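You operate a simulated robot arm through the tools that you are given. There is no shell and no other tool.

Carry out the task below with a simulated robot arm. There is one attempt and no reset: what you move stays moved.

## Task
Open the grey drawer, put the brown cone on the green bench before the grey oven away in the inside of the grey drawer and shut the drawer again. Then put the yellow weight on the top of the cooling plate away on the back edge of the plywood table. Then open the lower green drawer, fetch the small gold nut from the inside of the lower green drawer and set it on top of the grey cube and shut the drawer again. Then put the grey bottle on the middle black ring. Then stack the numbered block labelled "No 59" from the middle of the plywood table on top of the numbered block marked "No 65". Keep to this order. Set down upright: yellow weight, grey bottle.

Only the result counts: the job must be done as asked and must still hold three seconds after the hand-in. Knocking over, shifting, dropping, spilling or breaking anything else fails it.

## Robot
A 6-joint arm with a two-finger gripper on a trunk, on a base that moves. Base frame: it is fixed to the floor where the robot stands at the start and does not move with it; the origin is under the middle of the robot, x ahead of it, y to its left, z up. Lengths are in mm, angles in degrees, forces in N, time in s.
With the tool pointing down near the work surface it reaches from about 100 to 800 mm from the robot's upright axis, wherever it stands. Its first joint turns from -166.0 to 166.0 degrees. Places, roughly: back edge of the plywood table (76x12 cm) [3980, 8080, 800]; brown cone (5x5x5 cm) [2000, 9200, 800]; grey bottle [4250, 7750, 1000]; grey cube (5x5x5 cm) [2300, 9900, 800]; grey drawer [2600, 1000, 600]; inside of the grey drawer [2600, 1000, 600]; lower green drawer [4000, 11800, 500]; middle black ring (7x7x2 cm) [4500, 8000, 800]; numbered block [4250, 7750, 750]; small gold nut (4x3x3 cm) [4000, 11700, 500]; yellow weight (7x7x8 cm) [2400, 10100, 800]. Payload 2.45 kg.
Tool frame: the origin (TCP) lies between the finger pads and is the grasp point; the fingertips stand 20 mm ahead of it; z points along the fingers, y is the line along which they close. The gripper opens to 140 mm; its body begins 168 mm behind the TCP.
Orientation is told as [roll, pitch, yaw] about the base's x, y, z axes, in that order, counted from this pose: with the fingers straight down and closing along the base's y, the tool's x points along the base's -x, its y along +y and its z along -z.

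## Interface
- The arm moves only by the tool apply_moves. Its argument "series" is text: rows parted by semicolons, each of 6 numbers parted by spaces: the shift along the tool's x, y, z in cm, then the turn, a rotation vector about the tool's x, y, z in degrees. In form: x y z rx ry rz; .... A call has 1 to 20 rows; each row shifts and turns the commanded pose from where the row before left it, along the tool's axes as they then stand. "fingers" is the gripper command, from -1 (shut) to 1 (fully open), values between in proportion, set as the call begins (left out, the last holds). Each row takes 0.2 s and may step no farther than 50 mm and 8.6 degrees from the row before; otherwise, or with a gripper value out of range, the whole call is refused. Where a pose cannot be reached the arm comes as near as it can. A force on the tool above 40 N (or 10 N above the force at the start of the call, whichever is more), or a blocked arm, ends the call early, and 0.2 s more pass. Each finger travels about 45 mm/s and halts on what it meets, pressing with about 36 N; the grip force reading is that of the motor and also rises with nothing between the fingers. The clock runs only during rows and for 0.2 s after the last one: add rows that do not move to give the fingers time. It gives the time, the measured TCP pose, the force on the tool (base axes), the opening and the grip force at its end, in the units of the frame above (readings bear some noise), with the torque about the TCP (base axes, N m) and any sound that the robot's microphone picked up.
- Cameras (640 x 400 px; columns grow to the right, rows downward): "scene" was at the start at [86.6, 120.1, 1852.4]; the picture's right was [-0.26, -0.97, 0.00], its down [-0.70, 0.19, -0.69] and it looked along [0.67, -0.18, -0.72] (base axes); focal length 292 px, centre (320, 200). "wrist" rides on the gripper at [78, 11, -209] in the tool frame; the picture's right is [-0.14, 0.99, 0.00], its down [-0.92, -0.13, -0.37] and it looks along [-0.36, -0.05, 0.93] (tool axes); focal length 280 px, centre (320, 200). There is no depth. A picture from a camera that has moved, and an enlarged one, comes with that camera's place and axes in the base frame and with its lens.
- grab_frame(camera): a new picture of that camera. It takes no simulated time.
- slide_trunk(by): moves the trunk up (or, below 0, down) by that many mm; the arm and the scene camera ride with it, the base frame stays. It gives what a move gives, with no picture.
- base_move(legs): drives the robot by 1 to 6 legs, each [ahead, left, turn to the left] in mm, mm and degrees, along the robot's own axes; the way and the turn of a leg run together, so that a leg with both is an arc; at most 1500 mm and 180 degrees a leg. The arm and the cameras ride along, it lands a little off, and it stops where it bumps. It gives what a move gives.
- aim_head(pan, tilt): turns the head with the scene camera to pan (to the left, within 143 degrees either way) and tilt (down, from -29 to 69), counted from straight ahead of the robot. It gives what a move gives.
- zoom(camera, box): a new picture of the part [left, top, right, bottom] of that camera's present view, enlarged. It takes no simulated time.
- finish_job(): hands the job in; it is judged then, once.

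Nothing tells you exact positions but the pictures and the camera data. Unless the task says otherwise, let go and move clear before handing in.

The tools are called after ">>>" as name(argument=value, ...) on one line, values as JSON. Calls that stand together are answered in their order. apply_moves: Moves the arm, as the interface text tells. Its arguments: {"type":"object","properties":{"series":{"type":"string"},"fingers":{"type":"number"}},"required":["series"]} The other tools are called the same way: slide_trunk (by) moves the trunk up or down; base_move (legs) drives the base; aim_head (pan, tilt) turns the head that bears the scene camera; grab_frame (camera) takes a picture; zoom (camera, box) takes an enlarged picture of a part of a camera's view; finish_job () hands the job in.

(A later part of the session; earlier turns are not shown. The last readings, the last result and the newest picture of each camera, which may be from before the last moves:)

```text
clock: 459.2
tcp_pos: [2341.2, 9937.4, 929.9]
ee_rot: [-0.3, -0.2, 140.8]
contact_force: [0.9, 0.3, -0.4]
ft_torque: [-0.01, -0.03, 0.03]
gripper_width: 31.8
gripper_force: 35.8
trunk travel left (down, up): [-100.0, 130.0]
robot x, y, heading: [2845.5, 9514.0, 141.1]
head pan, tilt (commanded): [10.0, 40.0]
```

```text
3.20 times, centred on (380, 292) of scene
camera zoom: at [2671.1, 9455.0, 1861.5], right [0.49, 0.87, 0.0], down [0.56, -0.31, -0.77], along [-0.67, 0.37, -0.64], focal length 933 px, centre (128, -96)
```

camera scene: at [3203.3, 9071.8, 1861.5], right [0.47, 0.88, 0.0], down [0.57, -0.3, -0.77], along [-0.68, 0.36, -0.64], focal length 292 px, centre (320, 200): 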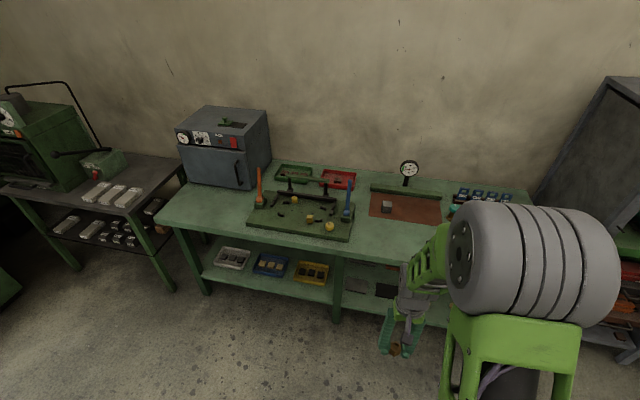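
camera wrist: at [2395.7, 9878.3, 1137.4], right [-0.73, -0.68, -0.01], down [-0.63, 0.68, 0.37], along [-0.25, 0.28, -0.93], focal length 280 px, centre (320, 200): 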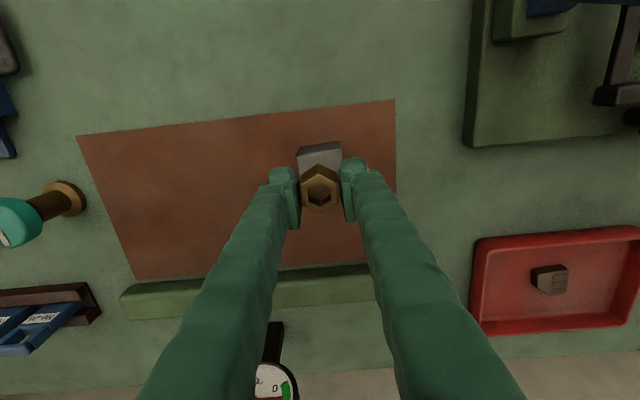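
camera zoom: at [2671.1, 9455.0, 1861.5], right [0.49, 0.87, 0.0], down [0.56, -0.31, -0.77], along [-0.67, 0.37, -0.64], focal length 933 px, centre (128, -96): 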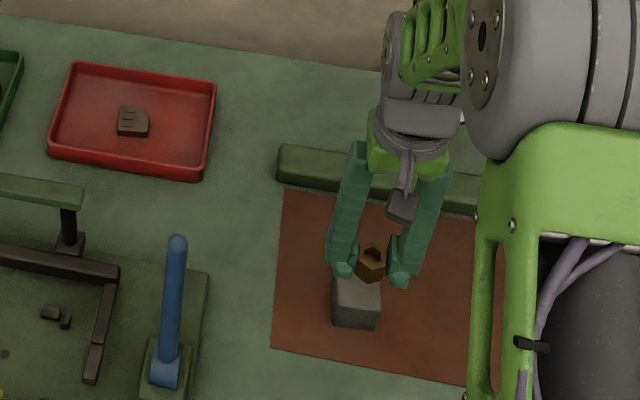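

>>> zoom(camera="wrist", box=[260, 110, 380, 220])

```text
3.64 times, centred on (320, 165) of wrist
camera zoom: at [2395.7, 9878.3, 1137.4], right [-0.73, -0.68, -0.01], down [-0.63, 0.68, 0.37], along [-0.25, 0.28, -0.93], focal length 1020 px, centre (320, 327)
```

zoom: 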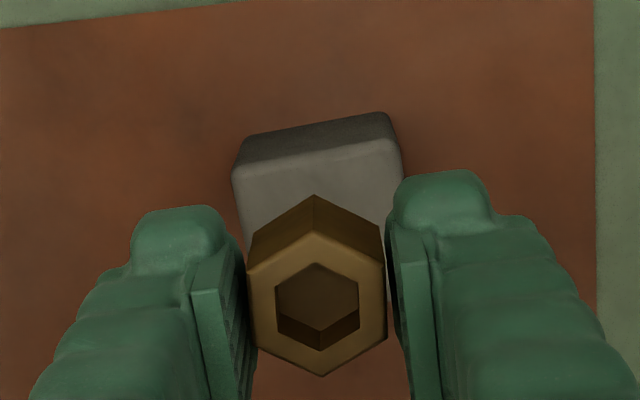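

The nut is within 3 mm of the cube's centre. I'll nudge 3 mm forward and lower until contact.

>>> apply_moves(series="-0.3 0 1.5 0 0 0; 0 0 1.5 0 0 0; 0 0 0.8 0 0 0; 0 0 0 0 0 0")

>>> zoom(camera="wrist", box=[260, 110, 380, 220])

```text
clock: 460.2
tcp_pos: [2339.0, 9940.0, 890.0]
ee_rot: [-0.5, 0.0, 140.8]
contact_force: [-0.4, 0.5, -0.5]
ft_torque: [-0.01, -0.01, 0.03]
gripper_width: 31.9
gripper_force: 35.8
trunk travel left (down, up): [-100.0, 130.0]
robot x, y, heading: [2841.8, 9518.1, 140.9]
head pan, tilt (commanded): [10.0, 40.0]
```

```text
3.64 times, centred on (320, 165) of wrist
camera zoom: at [2392.8, 9881.1, 1098.3], right [-0.73, -0.68, -0.01], down [-0.63, 0.68, 0.37], along [-0.25, 0.28, -0.93], focal length 1020 px, centre (320, 327)
```

zoom: 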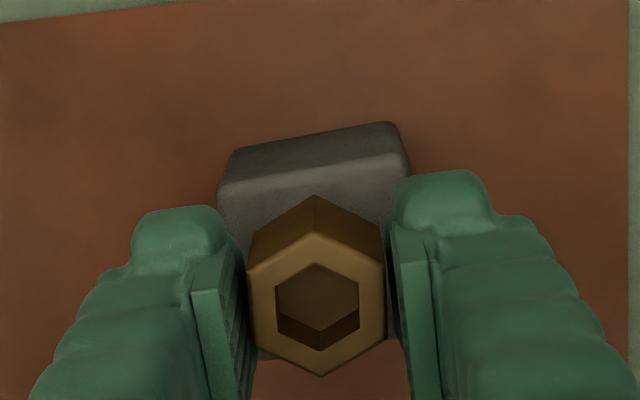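

>>> apply_moves(series="0 0 0.4 0 0 0; 0 0 0.4 0 0 0; 0 0 0 0 0 0")

>>> apply_moves(series="0 0 0.3 0 0 0; 0 0 0 0 0 0")

```text
clock: 461.0
tcp_pos: [2338.9, 9939.9, 881.2]
ee_rot: [-0.3, 0.0, 140.9]
contact_force: [0.4, -0.6, -0.6]
ft_torque: [0.0, -0.02, -0.02]
gripper_width: 31.7
gripper_force: 36.0
trunk travel left (down, up): [-100.0, 130.0]
robot x, y, heading: [2842.0, 9517.1, 141.1]
head pan, tilt (commanded): [10.0, 40.0]
```

```text
clock: 461.6
tcp_pos: [2339.5, 9940.6, 879.6]
ee_rot: [-0.4, -0.1, 140.7]
contact_force: [1.1, 0.3, -0.6]
ft_torque: [-0.01, 0.0, 0.02]
gripper_width: 31.8
gripper_force: 36.5
trunk travel left (down, up): [-100.0, 130.0]
robot x, y, heading: [2844.1, 9514.3, 140.9]
head pan, tilt (commanded): [10.0, 40.0]
```

>>> apply_moves(series="0 0 0.3 0 0 0; 0 0 0 0 0 0")

>>> apply_moves(series="0 0 0.2 0 0 0; 0 0 0 0 0 0")

```text
clock: 462.2
tcp_pos: [2338.2, 9939.6, 876.9]
ee_rot: [-0.4, 0.0, 140.7]
contact_force: [0.2, 0.0, -0.6]
ft_torque: [-0.01, -0.02, 0.03]
gripper_width: 31.6
gripper_force: 35.5
trunk travel left (down, up): [-100.0, 130.0]
robot x, y, heading: [2844.8, 9514.4, 141.0]
head pan, tilt (commanded): [10.0, 40.0]
```

```text
clock: 462.8
tcp_pos: [2338.1, 9939.1, 874.0]
ee_rot: [-0.4, 0.0, 140.8]
contact_force: [-0.7, 0.0, -0.8]
ft_torque: [0.03, 0.0, 0.01]
gripper_width: 31.6
gripper_force: 36.5
trunk travel left (down, up): [-100.0, 130.0]
robot x, y, heading: [2839.1, 9517.4, 141.0]
head pan, tilt (commanded): [10.0, 40.0]
```

>>> apply_moves(series="0 0 0.2 0 0 0; 0 0 0 0 0 0")

>>> apply_moves(series="0 0 0.2 0 0 0; 0 0 0 0 0 0")

>>> zoom(camera="wrist", box=[260, 110, 380, 220])

```text
clock: 463.4
tcp_pos: [2339.3, 9939.5, 872.0]
ee_rot: [-0.4, 0.0, 140.8]
contact_force: [0.5, 0.8, -0.1]
ft_torque: [0.0, 0.02, 0.0]
gripper_width: 31.8
gripper_force: 36.2
trunk travel left (down, up): [-100.0, 130.0]
robot x, y, heading: [2841.4, 9514.9, 141.0]
head pan, tilt (commanded): [10.0, 40.0]
```

```text
clock: 464.0
tcp_pos: [2337.7, 9939.7, 871.9]
ee_rot: [-0.4, 0.0, 140.7]
contact_force: [0.2, -0.4, 8.6]
ft_torque: [-0.15, 0.01, 0.02]
gripper_width: 31.4
gripper_force: 36.4
trunk travel left (down, up): [-100.0, 130.0]
robot x, y, heading: [2843.3, 9512.9, 140.8]
head pan, tilt (commanded): [10.0, 40.0]
```

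```text
3.64 times, centred on (320, 165) of wrist
camera zoom: at [2392.9, 9880.3, 1079.8], right [-0.73, -0.68, -0.01], down [-0.63, 0.68, 0.37], along [-0.25, 0.28, -0.93], focal length 1020 px, centre (320, 327)
```

zoom: 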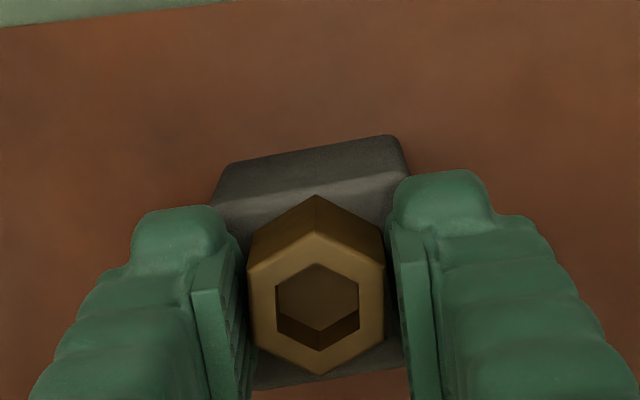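

Contact: the nut rests on the cube. I'll open gently and rise.

>>> apply_moves(series="0 0 0 0 0 0; 0 0 0 0 0 0; 0 0 0 0 0 0", fingers=-0.3)

>>> apply_moves(series="0 0 -1 0 0 0; 0 0 -2 0 0 0; 0 0 -3 0 0 0; 0 0 -4 0 0 0; 0 0 -3 0 0 0; 0 0 0 0 0 0")

>>> grab_frame(camera="wrist")

>>> zoom(camera="wrist", box=[260, 110, 380, 220])

```text
clock: 464.8
tcp_pos: [2339.2, 9939.0, 870.9]
ee_rot: [-0.4, 0.0, 140.8]
contact_force: [0.9, -0.5, -0.1]
ft_torque: [0.01, 0.04, 0.01]
gripper_width: 48.9
gripper_force: 0.0
trunk travel left (down, up): [-100.0, 130.0]
robot x, y, heading: [2843.4, 9516.9, 141.0]
head pan, tilt (commanded): [10.0, 40.0]
```

```text
clock: 466.2
tcp_pos: [2338.4, 9940.2, 1001.5]
ee_rot: [-0.3, 0.1, 140.8]
contact_force: [0.4, 0.8, 1.1]
ft_torque: [-0.02, 0.01, 0.01]
gripper_width: 49.0
gripper_force: 0.0
trunk travel left (down, up): [-100.0, 130.0]
robot x, y, heading: [2841.1, 9514.4, 140.9]
head pan, tilt (commanded): [10.0, 40.0]
```

```text
taken
camera wrist: at [2391.6, 9879.8, 1209.4], right [-0.73, -0.68, -0.01], down [-0.63, 0.68, 0.37], along [-0.25, 0.27, -0.93], focal length 280 px, centre (320, 200)
```

wrist: 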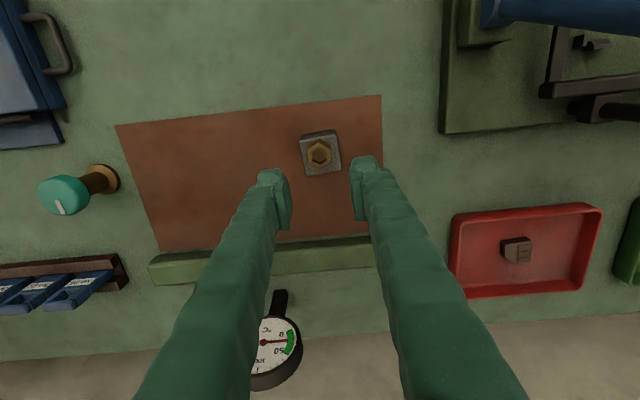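

```text
3.64 times, centred on (320, 165) of wrist
camera zoom: at [2391.6, 9879.8, 1209.4], right [-0.73, -0.68, -0.01], down [-0.63, 0.68, 0.37], along [-0.25, 0.27, -0.93], focal length 1020 px, centre (320, 327)
```

zoom: 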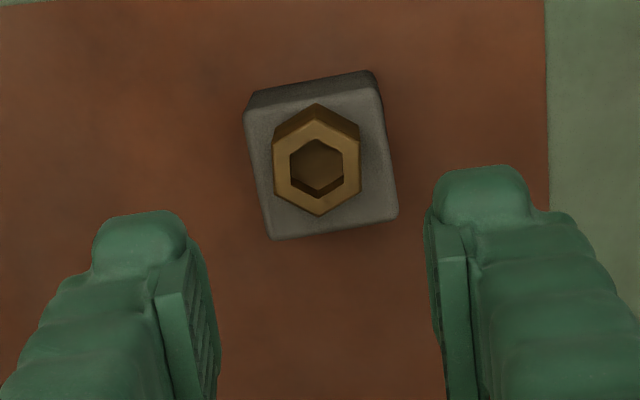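

The nut sits centred on the cube. Now I'll return to the cabinet to shut the lower green drawer.

>>> apply_moves(series="4.5 0 0 0 0 0; 4.5 0 0 0 0 0; 4.5 0 0 0 0 0; 4.5 0 0 0 0 0")

>>> base_move(legs=[[-600, 0, -0.5], [0, -1250, 0], [0, -1250, 0]])

>>> aim_head(pan=0, tilt=42)

>>> grab_frame(camera="scene")

```text
clock: 467.2
tcp_pos: [2476.7, 9821.4, 1001.4]
ee_rot: [-0.4, -0.1, 140.9]
contact_force: [0.0, -0.7, 0.0]
ft_torque: [0.01, 0.04, 0.01]
gripper_width: 48.9
gripper_force: 0.0
trunk travel left (down, up): [-100.0, 130.0]
robot x, y, heading: [2842.9, 9513.5, 140.8]
head pan, tilt (commanded): [10.0, 40.0]
```

```text
clock: 492.6
tcp_pos: [4599.5, 11390.1, 1001.5]
ee_rot: [-0.4, 0.0, 139.2]
contact_force: [-0.2, 0.0, 0.5]
ft_torque: [-0.03, 0.0, 0.01]
gripper_width: 48.9
gripper_force: 0.0
trunk travel left (down, up): [-100.0, 130.0]
robot x, y, heading: [4957.8, 11078.3, 139.5]
head pan, tilt (commanded): [10.0, 40.0]
```

```text
clock: 493.4
tcp_pos: [4599.4, 11391.2, 999.9]
ee_rot: [-0.3, 0.0, 139.2]
contact_force: [0.3, 0.4, 0.4]
ft_torque: [0.02, -0.03, 0.02]
gripper_width: 49.1
gripper_force: 0.1
trunk travel left (down, up): [-100.0, 130.0]
robot x, y, heading: [4954.5, 11078.3, 139.5]
head pan, tilt (commanded): [0.0, 42.0]
```

```text
taken
camera scene: at [4793.4, 11030.0, 1858.6], right [0.65, 0.76, 0.0], down [0.51, -0.44, -0.74], along [-0.56, 0.48, -0.67], focal length 292 px, centre (320, 200)
```

scene: 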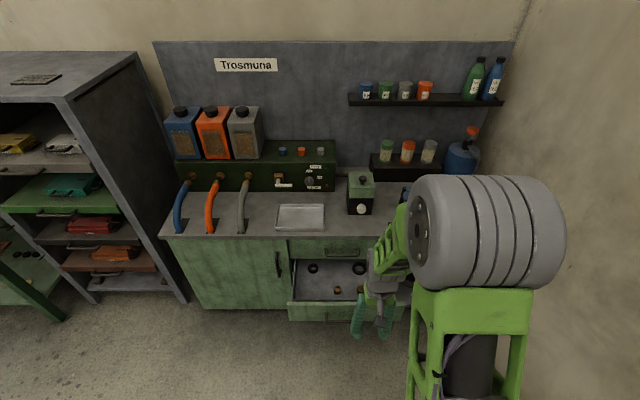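

The drawer is still open. I'll position the base, lower the trunk and recreate the pitched, rolled tool pose to grip the handle and push it shut.

>>> base_move(legs=[[120, 30, 0.6]])

>>> slide_trunk(by=-100)

>>> apply_moves(series="-2 0 3 0 0 0; -2 0 3 0 0 0; 0 0 0 0 -8.5 0; 0 0 0 0 -8.5 0; 0 0 0 0 -8.5 0; 0 0 0 0 -8.5 0; 0 0 0 0 -8.5 0; 0 0 0 0 -8.5 0; 0 0 0 0 -8.5 0; 0 0 0 0 0 0", fingers=-0.45)

>>> apply_moves(series="0 0 0 0 0 8.5; 0 0 0 0 0 8.5; 0 0 0 0 0 8.5; 0 0 0 0 0 8.5; 0 0 0 0 0 8.5; 0 0 0 0 0 8.5; 0 0 0 0 0 8.5; 0 0 0 0 0 8.5; 0 0 0 0 0 8.5; 0 0 0 0 0 8.5; 0 0 0 0 0 5; 0 0 0 0 0 0")

>>> grab_frame(camera="wrist")

```text
clock: 494.6
tcp_pos: [4483.9, 11444.3, 1000.2]
ee_rot: [-0.4, 0.0, 139.9]
contact_force: [-0.4, 0.1, -0.3]
ft_torque: [-0.05, -0.04, -0.03]
gripper_width: 48.8
gripper_force: 0.0
trunk travel left (down, up): [-100.0, 130.0]
robot x, y, heading: [4845.6, 11130.9, 139.9]
head pan, tilt (commanded): [0.0, 42.0]
```

```text
clock: 495.9
tcp_pos: [4483.3, 11443.7, 900.9]
ee_rot: [-0.5, 0.0, 139.9]
contact_force: [-0.2, -0.8, 0.3]
ft_torque: [0.04, -0.04, -0.01]
gripper_width: 49.0
gripper_force: 0.1
trunk travel left (down, up): [0.0, 230.0]
robot x, y, heading: [4843.1, 11128.5, 140.2]
head pan, tilt (commanded): [0.0, 42.0]
```

```text
clock: 498.1
tcp_pos: [4412.3, 11507.1, 817.6]
ee_rot: [-0.6, -59.6, 140.5]
contact_force: [-0.6, -0.1, -0.2]
ft_torque: [-0.02, 0.02, 0.0]
gripper_width: 38.3
gripper_force: 0.0
out of reach, approached as far as the arm can: row 6, 7, 8
trunk travel left (down, up): [0.0, 230.0]
robot x, y, heading: [4844.5, 11131.4, 139.9]
head pan, tilt (commanded): [0.0, 42.0]
```

```text
clock: 500.8
tcp_pos: [4411.2, 11506.4, 818.5]
ee_rot: [59.5, -0.3, 49.9]
contact_force: [0.8, 0.4, 1.0]
ft_torque: [0.03, -0.01, 0.0]
gripper_width: 38.5
gripper_force: 0.1
trunk travel left (down, up): [0.0, 230.0]
robot x, y, heading: [4845.6, 11127.7, 140.2]
head pan, tilt (commanded): [0.0, 42.0]
```

```text
taken
camera wrist: at [4494.2, 11334.2, 931.9], right [-0.3, 0.43, 0.85], down [0.89, 0.46, 0.08], along [-0.36, 0.78, -0.51], focal length 280 px, centre (320, 200)
```

wrist: 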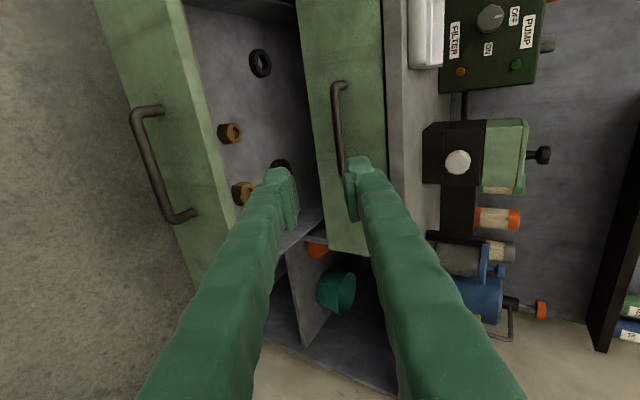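

The open drawer's handle is visible at left in the picture. I'll lower to the pre-grasp pose in front of it.

>>> apply_moves(series="0.11 -3.92 1.84 0 0 0; 0.11 -3.92 1.84 0 0 0; 0.11 -3.92 1.84 0 0 0; 0.11 -3.92 1.84 0 0 0; 0.11 -3.92 1.84 0 0 0; 0.11 -3.91 1.82 0 0 0; 0 0 0 0 0 0")

>>> grab_frame(camera="wrist")

```text
clock: 502.4
tcp_pos: [4424.2, 11488.1, 558.2]
ee_rot: [59.6, -0.4, 49.9]
contact_force: [-0.6, 0.5, 0.6]
ft_torque: [0.01, 0.03, 0.0]
gripper_width: 38.6
gripper_force: 0.1
trunk travel left (down, up): [0.0, 230.0]
robot x, y, heading: [4842.7, 11135.8, 140.0]
head pan, tilt (commanded): [0.0, 42.0]
```

```text
taken
camera wrist: at [4508.6, 11315.1, 672.1], right [-0.3, 0.42, 0.85], down [0.89, 0.46, 0.08], along [-0.36, 0.78, -0.51], focal length 280 px, centre (320, 200)
```

wrist: 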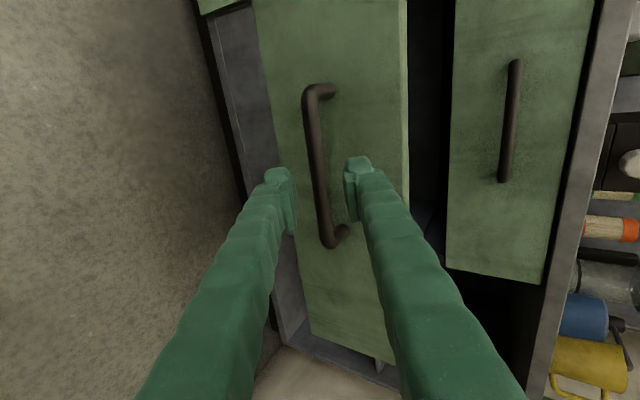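

The bar is centred between the fingers again. I'll advance 65 mm and grip it.

>>> apply_moves(series="0 0 2.2 0 0 0; 0 0 2.2 0 0 0; 0 0 2.1 0 0 0; 0 0 0 0 0 0")

>>> apply_moves(series="0 0 0 0 0 0; 0 0 0 0 0 0; 0 0 0 0 0 0; 0 0 0 0 0 0", fingers=-1)

>>> grab_frame(camera="wrist")

```text
clock: 503.4
tcp_pos: [4381.8, 11524.8, 525.1]
ee_rot: [59.5, -0.4, 49.9]
contact_force: [-0.2, -0.4, 0.7]
ft_torque: [0.02, -0.01, -0.04]
gripper_width: 38.3
gripper_force: 0.1
trunk travel left (down, up): [0.0, 230.0]
robot x, y, heading: [4846.6, 11131.3, 139.6]
head pan, tilt (commanded): [0.0, 42.0]
```

```text
clock: 504.4
tcp_pos: [4384.7, 11523.6, 524.7]
ee_rot: [59.4, -0.3, 49.9]
contact_force: [0.2, 0.2, -12.0]
ft_torque: [-0.55, 0.47, -0.45]
gripper_width: 11.1
gripper_force: 38.2
trunk travel left (down, up): [0.0, 230.0]
robot x, y, heading: [4844.0, 11131.4, 139.9]
head pan, tilt (commanded): [0.0, 42.0]
```

```text
taken
camera wrist: at [4467.3, 11351.6, 638.6], right [-0.3, 0.43, 0.85], down [0.89, 0.46, 0.08], along [-0.35, 0.78, -0.52], focal length 280 px, centre (320, 200)
```

wrist: 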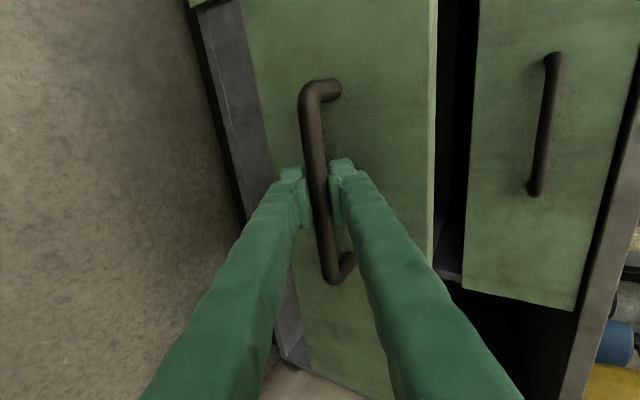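

Gripped. I'll push the drawer in along its measured sliding direction.

>>> apply_moves(series="-0.02 1.0 1.7 0 0 0; -0.02 1.27 2.155 0 0 0; -0.02 1.27 2.155 0 0 0; -0.02 1.27 2.155 0 0 0; -0.02 1.27 2.155 0 0 0; 0 0 0 0 0 0")

>>> grab_frame(camera="wrist")

```text
clock: 505.8
tcp_pos: [4293.6, 11601.9, 525.2]
ee_rot: [59.2, -0.3, 49.8]
contact_force: [3.6, 4.4, -29.9]
ft_torque: [-0.47, 0.5, -0.64]
gripper_width: 11.4
gripper_force: 38.8
trunk travel left (down, up): [0.0, 230.0]
robot x, y, heading: [4846.0, 11132.9, 139.6]
head pan, tilt (commanded): [0.0, 42.0]
```

```text
taken
camera wrist: at [4377.0, 11429.3, 639.1], right [-0.3, 0.43, 0.85], down [0.89, 0.46, 0.08], along [-0.35, 0.78, -0.52], focal length 280 px, centre (320, 200)
```

wrist: 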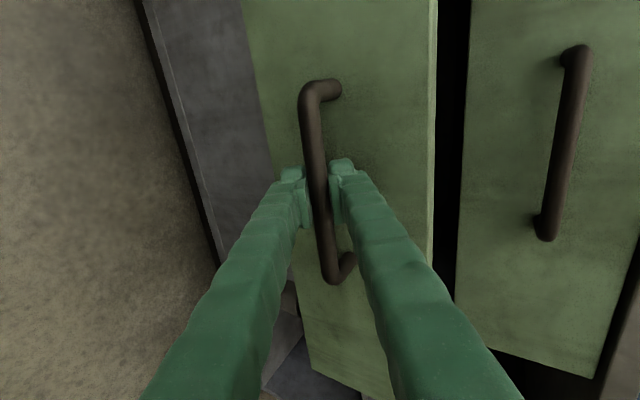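

The drawer is going in; I'll correct a slight upward drift and continue.

>>> apply_moves(series="0 -0.43 0.25 0 0 0; -0.02 1.23 2.17 0 0 0; -0.02 1.23 2.17 0 0 0; -0.02 1.23 2.17 0 0 0; -0.02 1.23 2.17 0 0 0; 0 0 0 0 0 0")

```text
clock: 507.1
tcp_pos: [4216.3, 11667.7, 524.6]
ee_rot: [60.0, -0.4, 49.9]
contact_force: [2.1, 5.1, 23.5]
ft_torque: [-0.62, 0.56, -0.4]
gripper_width: 11.4
gripper_force: 38.3
trunk travel left (down, up): [0.0, 230.0]
robot x, y, heading: [4848.6, 11130.6, 139.9]
head pan, tilt (commanded): [0.0, 42.0]
```

>>> apply_moves(series="0 0.3 -0.18 0 0 0; 0 0.51 0.86 0 0 0; 0 0.51 0.86 0 0 0; 0 0.51 0.86 0 0 0; 0 0 0 0 0 0")

```text
clock: 508.4
tcp_pos: [4196.5, 11686.3, 523.3]
ee_rot: [59.6, -0.3, 49.9]
contact_force: [4.5, 6.4, 14.2]
ft_torque: [-0.53, 0.45, -0.63]
gripper_width: 11.5
gripper_force: 38.3
trunk travel left (down, up): [0.0, 230.0]
robot x, y, heading: [4843.4, 11128.1, 139.7]
head pan, tilt (commanded): [0.0, 42.0]
```

>>> apply_moves(series="0 0.26 0.43 0 0 0; 0 0.26 0.43 0 0 0; 0 0.26 0.43 0 0 0; 0 0 0 0 0 0")

>>> grab_frame(camera="wrist")

```text
clock: 509.4
tcp_pos: [4186.4, 11692.5, 521.6]
ee_rot: [59.2, -0.4, 50.0]
contact_force: [31.1, -16.7, 8.4]
ft_torque: [-0.53, 0.54, -0.43]
gripper_width: 11.1
gripper_force: 38.4
trunk travel left (down, up): [0.0, 230.0]
robot x, y, heading: [4846.7, 11136.0, 139.8]
head pan, tilt (commanded): [0.0, 42.0]
```

```text
taken
camera wrist: at [4269.1, 11520.6, 636.0], right [-0.3, 0.43, 0.85], down [0.88, 0.46, 0.09], along [-0.35, 0.78, -0.52], focal length 280 px, centre (320, 200)
```

wrist: 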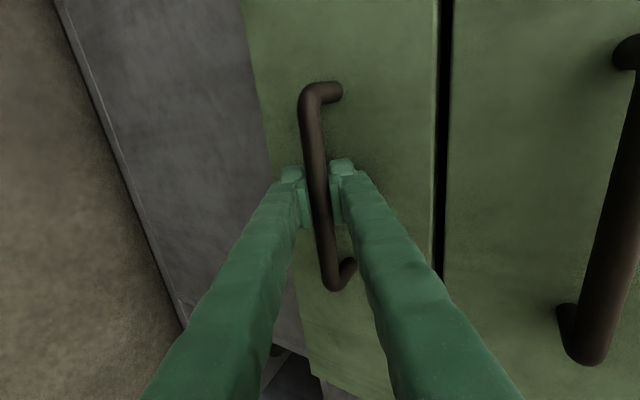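

The drawer resists with ~35 N at its closed position: it's shut. I'll release and back away.

>>> apply_moves(series="0 0 0 0 0 0; 0 0 0 0 0 0; 0 0 0 0 0 0", fingers=-0.45)

>>> apply_moves(series="0 0 -1.5 0 0 0; 0 0 -2.5 0 0 0; 0 0 -3.5 0 0 0; 0 0 -3.5 0 0 0; 0 0 -3.5 0 0 0; 0 0 0 0 0 0")

>>> grab_frame(camera="wrist")

>>> grab_frame(camera="scene")

```text
clock: 510.1
tcp_pos: [4182.7, 11693.1, 522.6]
ee_rot: [59.3, -0.4, 50.0]
contact_force: [13.8, -18.4, -7.5]
ft_torque: [0.05, 0.02, 0.0]
gripper_width: 26.0
gripper_force: 0.1
trunk travel left (down, up): [0.0, 230.0]
robot x, y, heading: [4847.4, 11128.2, 139.9]
head pan, tilt (commanded): [0.0, 42.0]
```

```text
clock: 511.6
tcp_pos: [4276.4, 11615.6, 595.3]
ee_rot: [59.6, -0.4, 49.9]
contact_force: [0.6, 0.2, 0.9]
ft_torque: [0.01, -0.03, 0.0]
gripper_width: 38.6
gripper_force: 0.0
trunk travel left (down, up): [0.0, 230.0]
robot x, y, heading: [4842.2, 11129.9, 140.1]
head pan, tilt (commanded): [0.0, 42.0]
```

```text
taken
camera wrist: at [4360.4, 11442.2, 710.1], right [-0.3, 0.42, 0.86], down [0.89, 0.46, 0.08], along [-0.36, 0.78, -0.51], focal length 280 px, centre (320, 200)
```

wrist: 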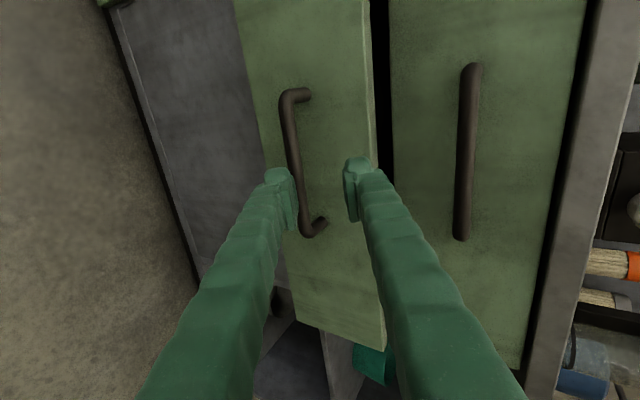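

```text
taken
camera scene: at [4682.6, 11084.1, 1758.6], right [0.64, 0.77, 0.0], down [0.51, -0.43, -0.74], along [-0.57, 0.48, -0.67], focal length 292 px, centre (320, 200)
```

scene: 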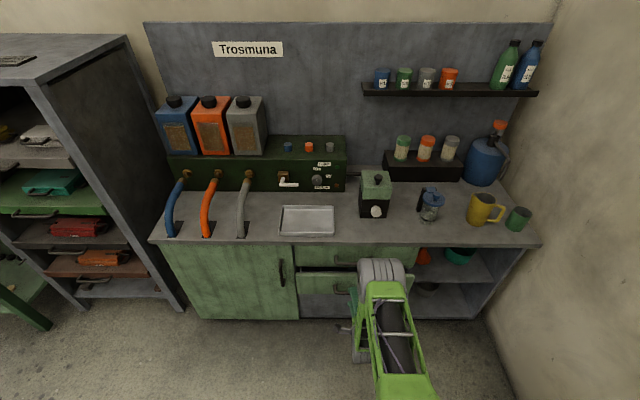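

Retracting seems to have dragged the drawer out again by about 40 mm. I'll close the fingers and push directly on the drawer's front panel above the handle, so nothing can hook.

>>> apply_moves(series="0 -1.29 0.76 0 0 0; 0 0 0 0 0 0; 0 0 0 0 0 0; 0 0 0 0 0 0; 0 0 0 0 0 0", fingers=-1)

>>> grab_frame(camera="wrist")

```text
clock: 512.8
tcp_pos: [4276.6, 11612.9, 581.6]
ee_rot: [59.5, -0.5, 50.0]
contact_force: [0.3, -0.5, -0.3]
ft_torque: [-0.02, 0.02, 0.0]
gripper_width: 0.0
gripper_force: 29.4
trunk travel left (down, up): [0.0, 230.0]
robot x, y, heading: [4842.9, 11132.2, 140.0]
head pan, tilt (commanded): [0.0, 42.0]
```

```text
taken
camera wrist: at [4360.2, 11441.5, 695.2], right [-0.3, 0.42, 0.85], down [0.89, 0.46, 0.08], along [-0.36, 0.78, -0.51], focal length 280 px, centre (320, 200)
```

wrist: 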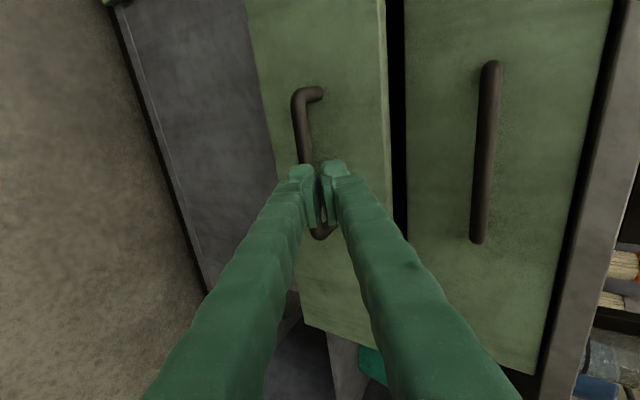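

>>> apply_moves(series="0 1.27 2.155 0 0 0; 0 1.27 2.155 0 0 0; 0 0.76 1.29 0 0 0; 0 0 0 0 0 0")

>>> grab_frame(camera="wrist")

```text
clock: 513.8
tcp_pos: [4226.7, 11656.3, 583.1]
ee_rot: [59.5, -0.3, 49.9]
contact_force: [-0.1, -0.2, 0.1]
ft_torque: [0.04, 0.01, -0.01]
gripper_width: 0.0
gripper_force: 29.6
trunk travel left (down, up): [0.0, 230.0]
robot x, y, heading: [4846.2, 11129.6, 140.2]
head pan, tilt (commanded): [0.0, 42.0]
```

```text
taken
camera wrist: at [4310.8, 11483.8, 696.3], right [-0.3, 0.42, 0.85], down [0.89, 0.46, 0.08], along [-0.36, 0.78, -0.51], focal length 280 px, centre (320, 200)
```

wrist: 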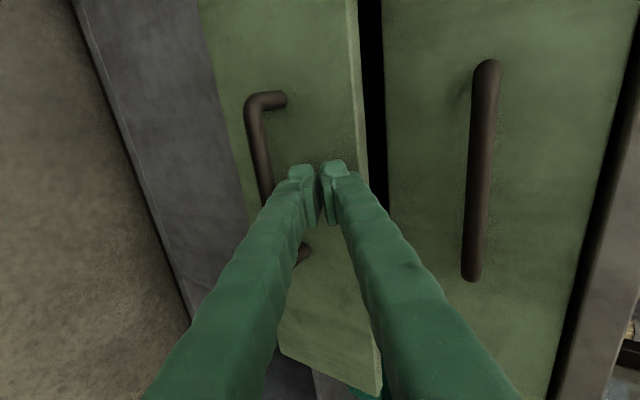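

The fingertips face the panel between handle and top edge. I'll push forward in small steps.

>>> apply_moves(series="0 0.51 0.86 0 0 0; 0 0.51 0.86 0 0 0; 0 0.51 0.86 0 0 0; 0 0.51 0.86 0 0 0; 0 0.51 0.86 0 0 0; 0 0 0 0 0 0")

>>> grab_frame(camera="wrist")

```text
clock: 515.1
tcp_pos: [4189.7, 11689.3, 583.1]
ee_rot: [59.4, -0.5, 50.0]
contact_force: [-0.3, 0.6, -0.2]
ft_torque: [-0.02, -0.01, 0.03]
gripper_width: 0.0
gripper_force: 29.1
trunk travel left (down, up): [0.0, 230.0]
robot x, y, heading: [4844.9, 11126.6, 139.9]
head pan, tilt (commanded): [0.0, 42.0]
```

```text
taken
camera wrist: at [4273.3, 11515.7, 697.2], right [-0.3, 0.42, 0.85], down [0.89, 0.46, 0.08], along [-0.36, 0.78, -0.51], focal length 280 px, centre (320, 200)
```

wrist: 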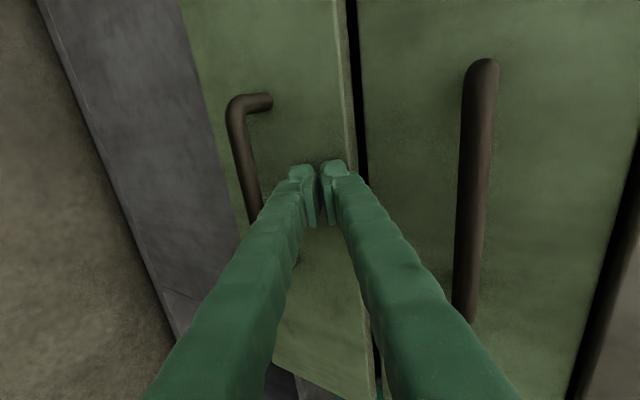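

>>> apply_moves(series="0 0.41 0.69 0 0 0; 0 0.41 0.69 0 0 0; 0 0.26 0.43 0 0 0; 0 0.26 0.43 0 0 0; 0 0.26 0.43 0 0 0; 0 0 0 0 0 0")

>>> grab_frame(camera="wrist")

```text
clock: 516.0
tcp_pos: [4176.8, 11697.7, 577.4]
ee_rot: [58.9, -0.3, 49.9]
contact_force: [4.7, -3.2, -1.7]
ft_torque: [-0.03, -0.08, -0.04]
gripper_width: 0.1
gripper_force: 29.5
trunk travel left (down, up): [0.0, 230.0]
robot x, y, heading: [4845.4, 11130.1, 140.1]
head pan, tilt (commanded): [0.0, 42.0]
stopped in row 4: the force on the tool passed its limit at 46 N (the readings are from after the stop); the commanded pose is now the measured one
```

```text
taken
camera wrist: at [4260.3, 11526.4, 693.1], right [-0.31, 0.43, 0.85], down [0.88, 0.46, 0.09], along [-0.35, 0.78, -0.52], focal length 280 px, centre (320, 200)
```

wrist: 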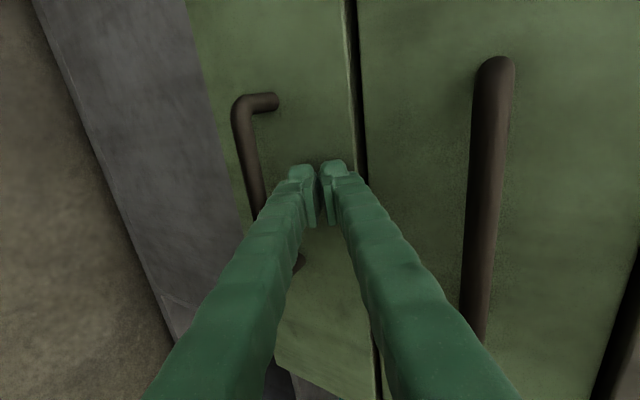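

The panel is flush and resists at 46 N. I'll retract horizontally and verify the drawer stays shut.

>>> apply_moves(series="0 -0.5 -0.86 0 0 0; 0 -1.27 -2.155 0 0 0; 0 -1.27 -2.155 0 0 0; 0 -1.27 -2.155 0 0 0; 0 -1.27 -2.155 0 0 0; 0 0 0 0 0 0")

>>> grab_frame(camera="wrist")

>>> zoom(camera="scene", box=[150, 200, 450, 388])

```text
clock: 517.4
tcp_pos: [4259.7, 11629.2, 579.9]
ee_rot: [59.2, -0.4, 49.9]
contact_force: [-0.7, -0.4, -0.6]
ft_torque: [0.0, -0.01, 0.02]
gripper_width: 0.2
gripper_force: 29.2
trunk travel left (down, up): [0.0, 230.0]
robot x, y, heading: [4845.2, 11131.6, 140.1]
head pan, tilt (commanded): [0.0, 42.0]
```

```text
taken
camera wrist: at [4342.6, 11456.9, 695.3], right [-0.3, 0.43, 0.85], down [0.88, 0.46, 0.09], along [-0.35, 0.78, -0.52], focal length 280 px, centre (320, 200)
```

wrist: 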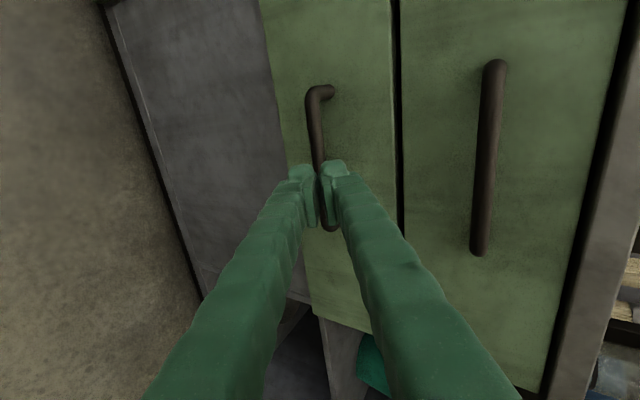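

```text
2.13 times, centred on (300, 294) of scene
camera zoom: at [4682.8, 11083.9, 1758.6], right [0.64, 0.77, 0.0], down [0.51, -0.43, -0.74], along [-0.57, 0.48, -0.67], focal length 621 px, centre (363, 0)
```

zoom: 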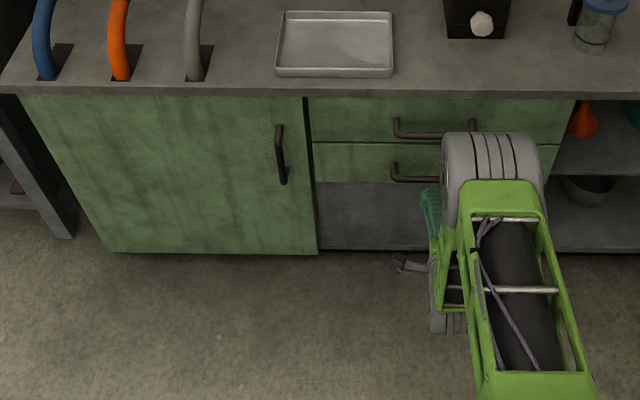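

Both green drawers are flush, the lower one shut. Next: I'll restore the tool-down pose and drive to the plywood table for the bottle.

>>> base_move(legs=[[-220, 0, 0]])

>>> apply_moves(series="0 2.58 -1.52 0 0 -8.5; 0 0 0 0 0 -8.5; 0 0 0 0 0 -8.5; 0 0 0 0 0 -8.5; 0 0 0 0 0 -8.5; 0 0 0 0 0 -8.5; 0 0 0 0 0 -8.5; 0 0 0 0 0 -8.5; 0 0 0 0 0 -8.5; 0 0 0 0 0 -8.5; 0 0 0 0 0 -5; -3 0 -1 0 8.5 0; -3 0 -1 0 8.5 0; -3 0 0 0 8.5 0; -2 0 0 0 8.5 0; 0 0 -3 0 8.5 0; 0 0 -3 0 8.5 0; 0 0 -3 0 8.5 0; 0 0 0 0 0 0")

>>> slide_trunk(by=100)

>>> apply_moves(series="2.5 0 -3.5 0 0 0; 2.5 0 -3.5 0 0 0; 2.5 0 -3.5 0 0 0; 2.5 0 0 0 0 0; 0 0 0 0 0 0")

```text
clock: 519.1
tcp_pos: [4428.7, 11487.7, 579.5]
ee_rot: [58.9, -0.5, 49.8]
contact_force: [-0.2, 0.5, 0.2]
ft_torque: [0.04, 0.01, -0.01]
gripper_width: 0.0
gripper_force: 29.2
trunk travel left (down, up): [0.0, 230.0]
robot x, y, heading: [5012.0, 10985.6, 139.9]
head pan, tilt (commanded): [0.0, 42.0]
```

```text
clock: 523.1
tcp_pos: [4402.1, 11505.4, 787.3]
ee_rot: [-0.4, 0.4, 139.8]
contact_force: [0.0, -0.8, 0.1]
ft_torque: [0.0, -0.02, 0.03]
gripper_width: 0.0
gripper_force: 29.7
trunk travel left (down, up): [0.0, 230.0]
robot x, y, heading: [5018.1, 10991.9, 140.0]
head pan, tilt (commanded): [0.0, 42.0]
```

```text
clock: 524.5
tcp_pos: [4403.3, 11506.3, 885.9]
ee_rot: [-0.4, 0.4, 139.9]
contact_force: [0.4, 1.5, -0.5]
ft_torque: [0.0, -0.02, -0.01]
gripper_width: 0.0
gripper_force: 29.6
trunk travel left (down, up): [-100.0, 130.0]
robot x, y, heading: [5017.6, 10988.5, 140.0]
head pan, tilt (commanded): [0.0, 42.0]
```

```text
clock: 525.7
tcp_pos: [4477.4, 11440.7, 992.3]
ee_rot: [-0.3, 0.5, 139.8]
contact_force: [-0.4, -1.0, 0.2]
ft_torque: [-0.03, 0.01, -0.01]
gripper_width: 0.0
gripper_force: 29.3
trunk travel left (down, up): [-100.0, 130.0]
robot x, y, heading: [5016.9, 10990.6, 139.5]
head pan, tilt (commanded): [0.0, 42.0]
```

I'll retract the arm and inspect the route around the far end of the plywood table to its front side, where bottle and ring are within reach.

>>> apply_moves(series="4.6 0 0 0 0 0; 4.6 0 0 0 0 0; 4.6 0 0 0 0 0; 4.6 0 0 0 0 0; 4.6 0 0 0 0 0; 4.6 0 0 0 0 0")

>>> aim_head(pan=100, tilt=30)

>>> grab_frame(camera="scene")

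>>> aim_head(pan=142, tilt=35)

>>> grab_frame(camera="scene")

```text
clock: 527.1
tcp_pos: [4689.8, 11265.6, 994.6]
ee_rot: [-0.4, 0.4, 139.8]
contact_force: [0.0, -0.5, -0.7]
ft_torque: [0.03, 0.0, 0.02]
gripper_width: 0.0
gripper_force: 30.0
trunk travel left (down, up): [-100.0, 130.0]
robot x, y, heading: [5015.6, 10986.4, 139.9]
head pan, tilt (commanded): [0.0, 42.0]
```

```text
clock: 528.8
tcp_pos: [4689.2, 11265.9, 993.2]
ee_rot: [-0.3, 0.6, 139.7]
contact_force: [-0.2, -0.7, 0.3]
ft_torque: [0.04, -0.01, -0.01]
gripper_width: 0.0
gripper_force: 28.9
trunk travel left (down, up): [-100.0, 130.0]
robot x, y, heading: [5013.1, 10988.7, 140.1]
head pan, tilt (commanded): [100.0, 30.0]
```

```text
taken
camera scene: at [4870.4, 10809.6, 1876.8], right [-0.86, 0.5, 0.0], down [0.25, 0.43, -0.87], along [-0.43, -0.75, -0.5], focal length 292 px, centre (320, 200)
```

scene: 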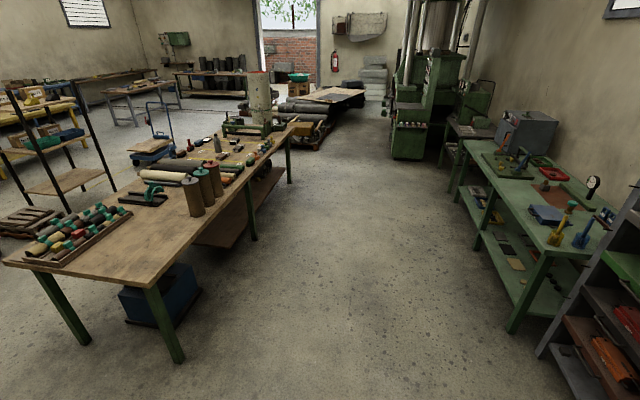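

```text
clock: 529.9
tcp_pos: [4688.0, 11266.3, 995.3]
ee_rot: [-0.3, 0.6, 139.9]
contact_force: [-0.4, -0.8, 0.1]
ft_torque: [0.02, 0.02, 0.01]
gripper_width: 0.2
gripper_force: 29.2
trunk travel left (down, up): [-100.0, 130.0]
robot x, y, heading: [5014.3, 10991.6, 140.0]
head pan, tilt (commanded): [142.0, 35.0]
```

```text
taken
camera scene: at [4933.9, 10801.7, 1869.1], right [-0.98, -0.21, 0.0], down [-0.12, 0.56, -0.82], along [0.17, -0.8, -0.57], focal length 292 px, centre (320, 200)
```

scene: 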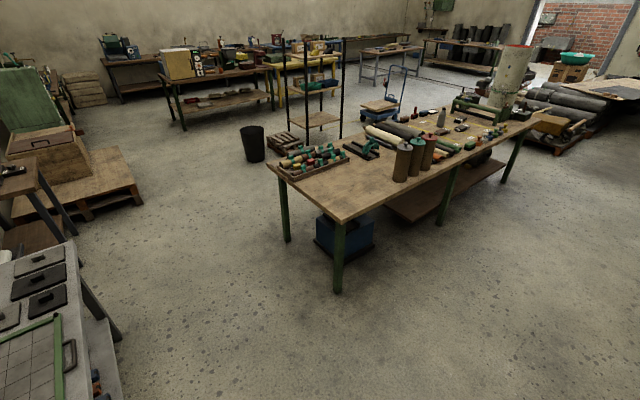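

The route round the table's far end is clear. I'll strafe, back along the end and come around to the table's front side.

>>> base_move(legs=[[0, 480, 0], [-1170, 0, 0], [-1170, 0, 0]])

>>> aim_head(pan=60, tilt=35)

>>> grab_frame(camera="scene")

```text
clock: 545.7
tcp_pos: [6137.7, 9369.7, 993.5]
ee_rot: [-0.3, 0.5, 137.7]
contact_force: [-0.3, 0.0, -0.6]
ft_torque: [0.01, 0.01, 0.0]
gripper_width: 0.0
gripper_force: 28.9
trunk travel left (down, up): [-100.0, 130.0]
robot x, y, heading: [6454.0, 9076.3, 137.7]
head pan, tilt (commanded): [142.0, 35.0]
```

```text
clock: 547.2
tcp_pos: [6137.1, 9368.4, 993.9]
ee_rot: [-0.3, 0.4, 137.7]
contact_force: [0.7, -0.1, -1.2]
ft_torque: [0.01, 0.03, 0.01]
gripper_width: 0.0
gripper_force: 29.1
trunk travel left (down, up): [-100.0, 130.0]
robot x, y, heading: [6448.9, 9076.4, 137.6]
head pan, tilt (commanded): [60.0, 35.0]
```

```text
taken
camera scene: at [6266.6, 8956.1, 1869.1], right [-0.31, 0.95, 0.0], down [0.55, 0.18, -0.82], along [-0.78, -0.25, -0.57], focal length 292 px, centre (320, 200)
```

scene: 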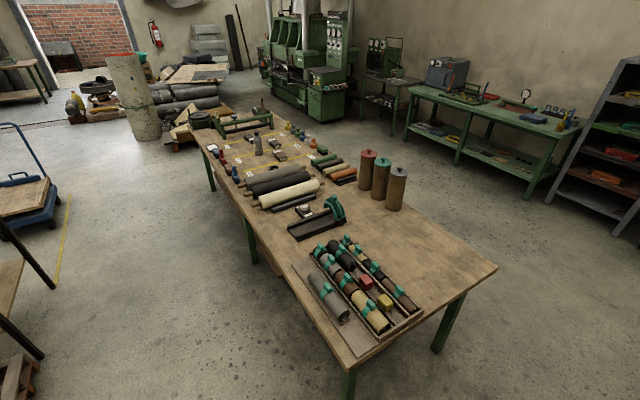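

The front side is clear between rack and table. I'll straighten and strafe along the front edge to the bottle.

>>> base_move(legs=[[0, 0, 2.4], [0, 1100, 0], [0, 1080, 0]])

>>> aim_head(pan=0, tilt=45)

>>> grab_frame(camera="scene")

>>> grab_frame(camera="wrist")

```text
clock: 567.1
tcp_pos: [4708.6, 7673.0, 994.8]
ee_rot: [-0.5, 0.5, 139.8]
contact_force: [0.0, -0.9, 0.1]
ft_torque: [0.01, 0.0, -0.01]
gripper_width: 0.1
gripper_force: 29.1
trunk travel left (down, up): [-100.0, 130.0]
robot x, y, heading: [5034.4, 7392.4, 139.9]
head pan, tilt (commanded): [60.0, 35.0]
```

```text
clock: 568.4
tcp_pos: [4709.2, 7673.5, 994.5]
ee_rot: [-0.5, 0.6, 139.8]
contact_force: [0.4, -0.4, -0.6]
ft_torque: [-0.03, 0.01, -0.02]
gripper_width: 0.0
gripper_force: 29.3
trunk travel left (down, up): [-100.0, 130.0]
robot x, y, heading: [5037.0, 7394.8, 139.9]
head pan, tilt (commanded): [0.0, 45.0]
```

```text
taken
camera scene: at [4872.8, 7347.5, 1854.2], right [0.64, 0.77, 0.0], down [0.54, -0.46, -0.71], along [-0.54, 0.46, -0.71], focal length 292 px, centre (320, 200)
```

scene: 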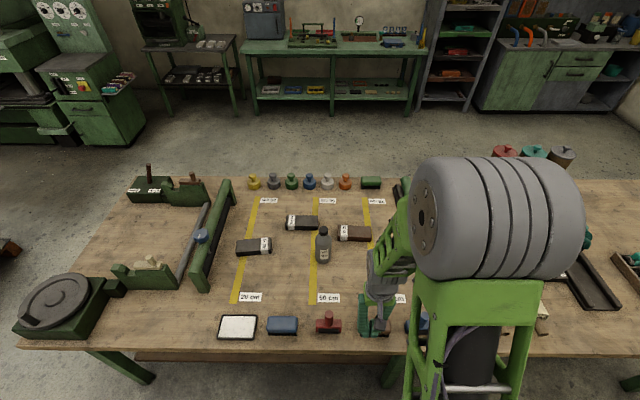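

```text
taken
camera wrist: at [4759.8, 7614.5, 1202.6], right [-0.74, -0.67, -0.01], down [-0.62, 0.69, 0.36], along [-0.24, 0.27, -0.93], focal length 280 px, centre (320, 200)
```

wrist: 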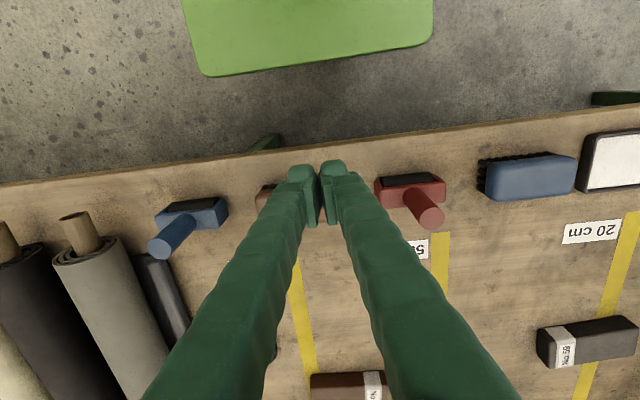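

I'm in front of the table: the bottle stands ahead-left, the ring ahead-right behind my arm. I'll move 110 mm closer and open the gripper.

>>> base_move(legs=[[110, 0, 0]])

>>> apply_moves(series="-3 2 -3 0 0 0; -3 3 -1 0 0 0; -3 3 0 0 0 0; 0 3 0 0 0 0; 0 0 0 0 0 0; 0 0 0 0 0 0", fingers=0.45)

>>> grab_frame(camera="wrist")

>>> grab_frame(camera="scene")

```text
clock: 569.6
tcp_pos: [4623.0, 7744.5, 994.1]
ee_rot: [-0.5, 0.5, 139.7]
contact_force: [-0.6, 0.0, -0.2]
ft_torque: [-0.04, -0.03, -0.02]
gripper_width: 0.0
gripper_force: 29.4
trunk travel left (down, up): [-100.0, 130.0]
robot x, y, heading: [4948.3, 7464.7, 139.8]
head pan, tilt (commanded): [0.0, 45.0]
```

```text
clock: 571.0
tcp_pos: [4485.7, 7718.8, 1033.3]
ee_rot: [-0.5, 0.6, 139.7]
contact_force: [0.2, 0.1, 0.3]
ft_torque: [0.0, -0.01, 0.02]
gripper_width: 101.4
gripper_force: 0.1
trunk travel left (down, up): [-100.0, 130.0]
robot x, y, heading: [4950.2, 7464.6, 139.7]
head pan, tilt (commanded): [0.0, 45.0]
```

```text
taken
camera wrist: at [4535.5, 7660.1, 1242.0], right [-0.74, -0.67, -0.01], down [-0.62, 0.69, 0.36], along [-0.24, 0.27, -0.93], focal length 280 px, centre (320, 200)
```

wrist: 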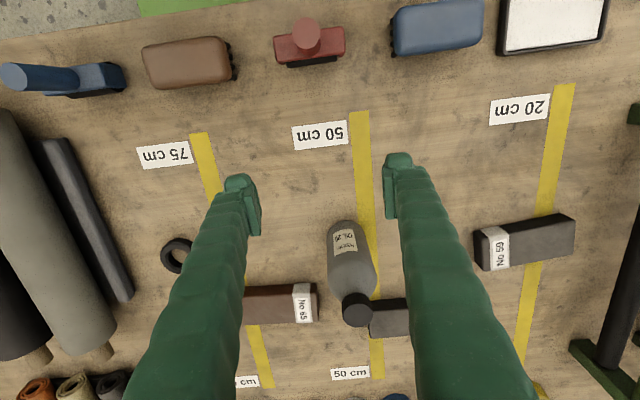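

```text
taken
camera scene: at [4788.6, 7418.8, 1854.2], right [0.65, 0.76, 0.0], down [0.54, -0.46, -0.71], along [-0.54, 0.46, -0.71], focal length 292 px, centre (320, 200)
```

scene: 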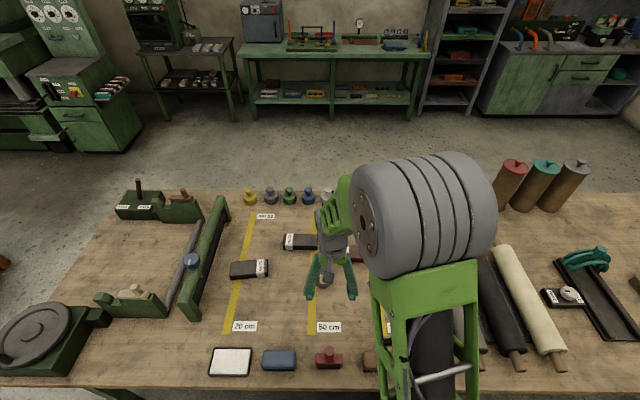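

Wrist view shows the bottle (base ≈(4345, 7811), ~185 mm tall), the ring at ≈(4544, 8038), "No 65" brown and "No 59" black blocks. I'll raise, move over the bottle and check.

>>> apply_moves(series="0 0 -4 0 0 0; -3.4 0.4 0 0 0 0; -3.4 0.4 0 0 0 0; -3.3 0.4 0 0 0 0; -3.3 0.4 0 0 0 0; -3.3 0.4 0 0 0 0; 0 0 0 0 0 0")

>>> grab_frame(camera="wrist")

>>> zoom(camera="scene", box=[220, 180, 420, 305])

```text
clock: 572.6
tcp_pos: [4344.4, 7812.0, 1070.4]
ee_rot: [-0.4, 0.5, 139.8]
contact_force: [0.5, 0.4, -0.4]
ft_torque: [0.03, 0.0, 0.0]
gripper_width: 101.4
gripper_force: 0.0
trunk travel left (down, up): [-100.0, 130.0]
robot x, y, heading: [4948.1, 7467.2, 139.7]
head pan, tilt (commanded): [0.0, 45.0]
```

```text
taken
camera wrist: at [4395.7, 7753.3, 1280.2], right [-0.74, -0.67, -0.01], down [-0.62, 0.69, 0.36], along [-0.24, 0.27, -0.93], focal length 280 px, centre (320, 200)
```

wrist: 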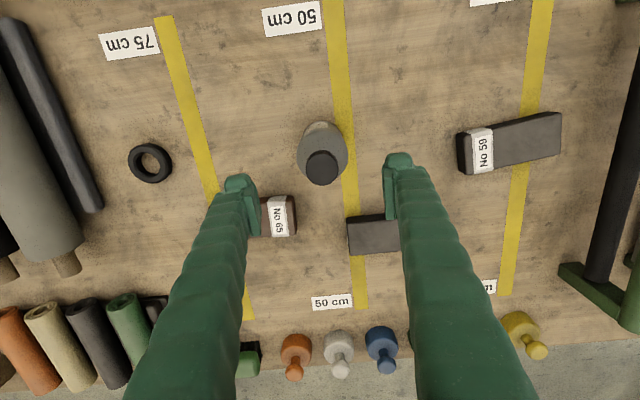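

```text
3.20 times, centred on (320, 242) of scene
camera zoom: at [4788.8, 7418.6, 1854.3], right [0.65, 0.76, 0.0], down [0.54, -0.46, -0.71], along [-0.54, 0.46, -0.71], focal length 933 px, centre (320, 64)
```

zoom: 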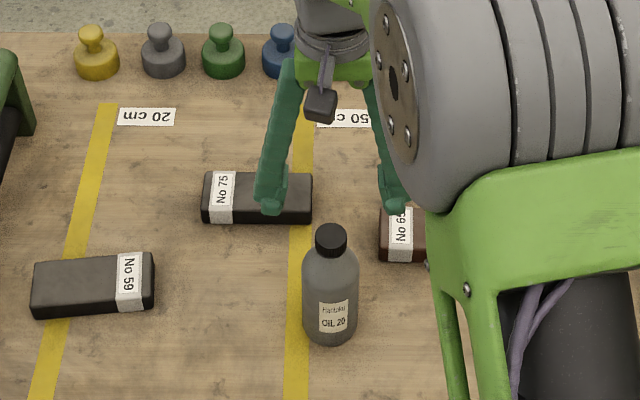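

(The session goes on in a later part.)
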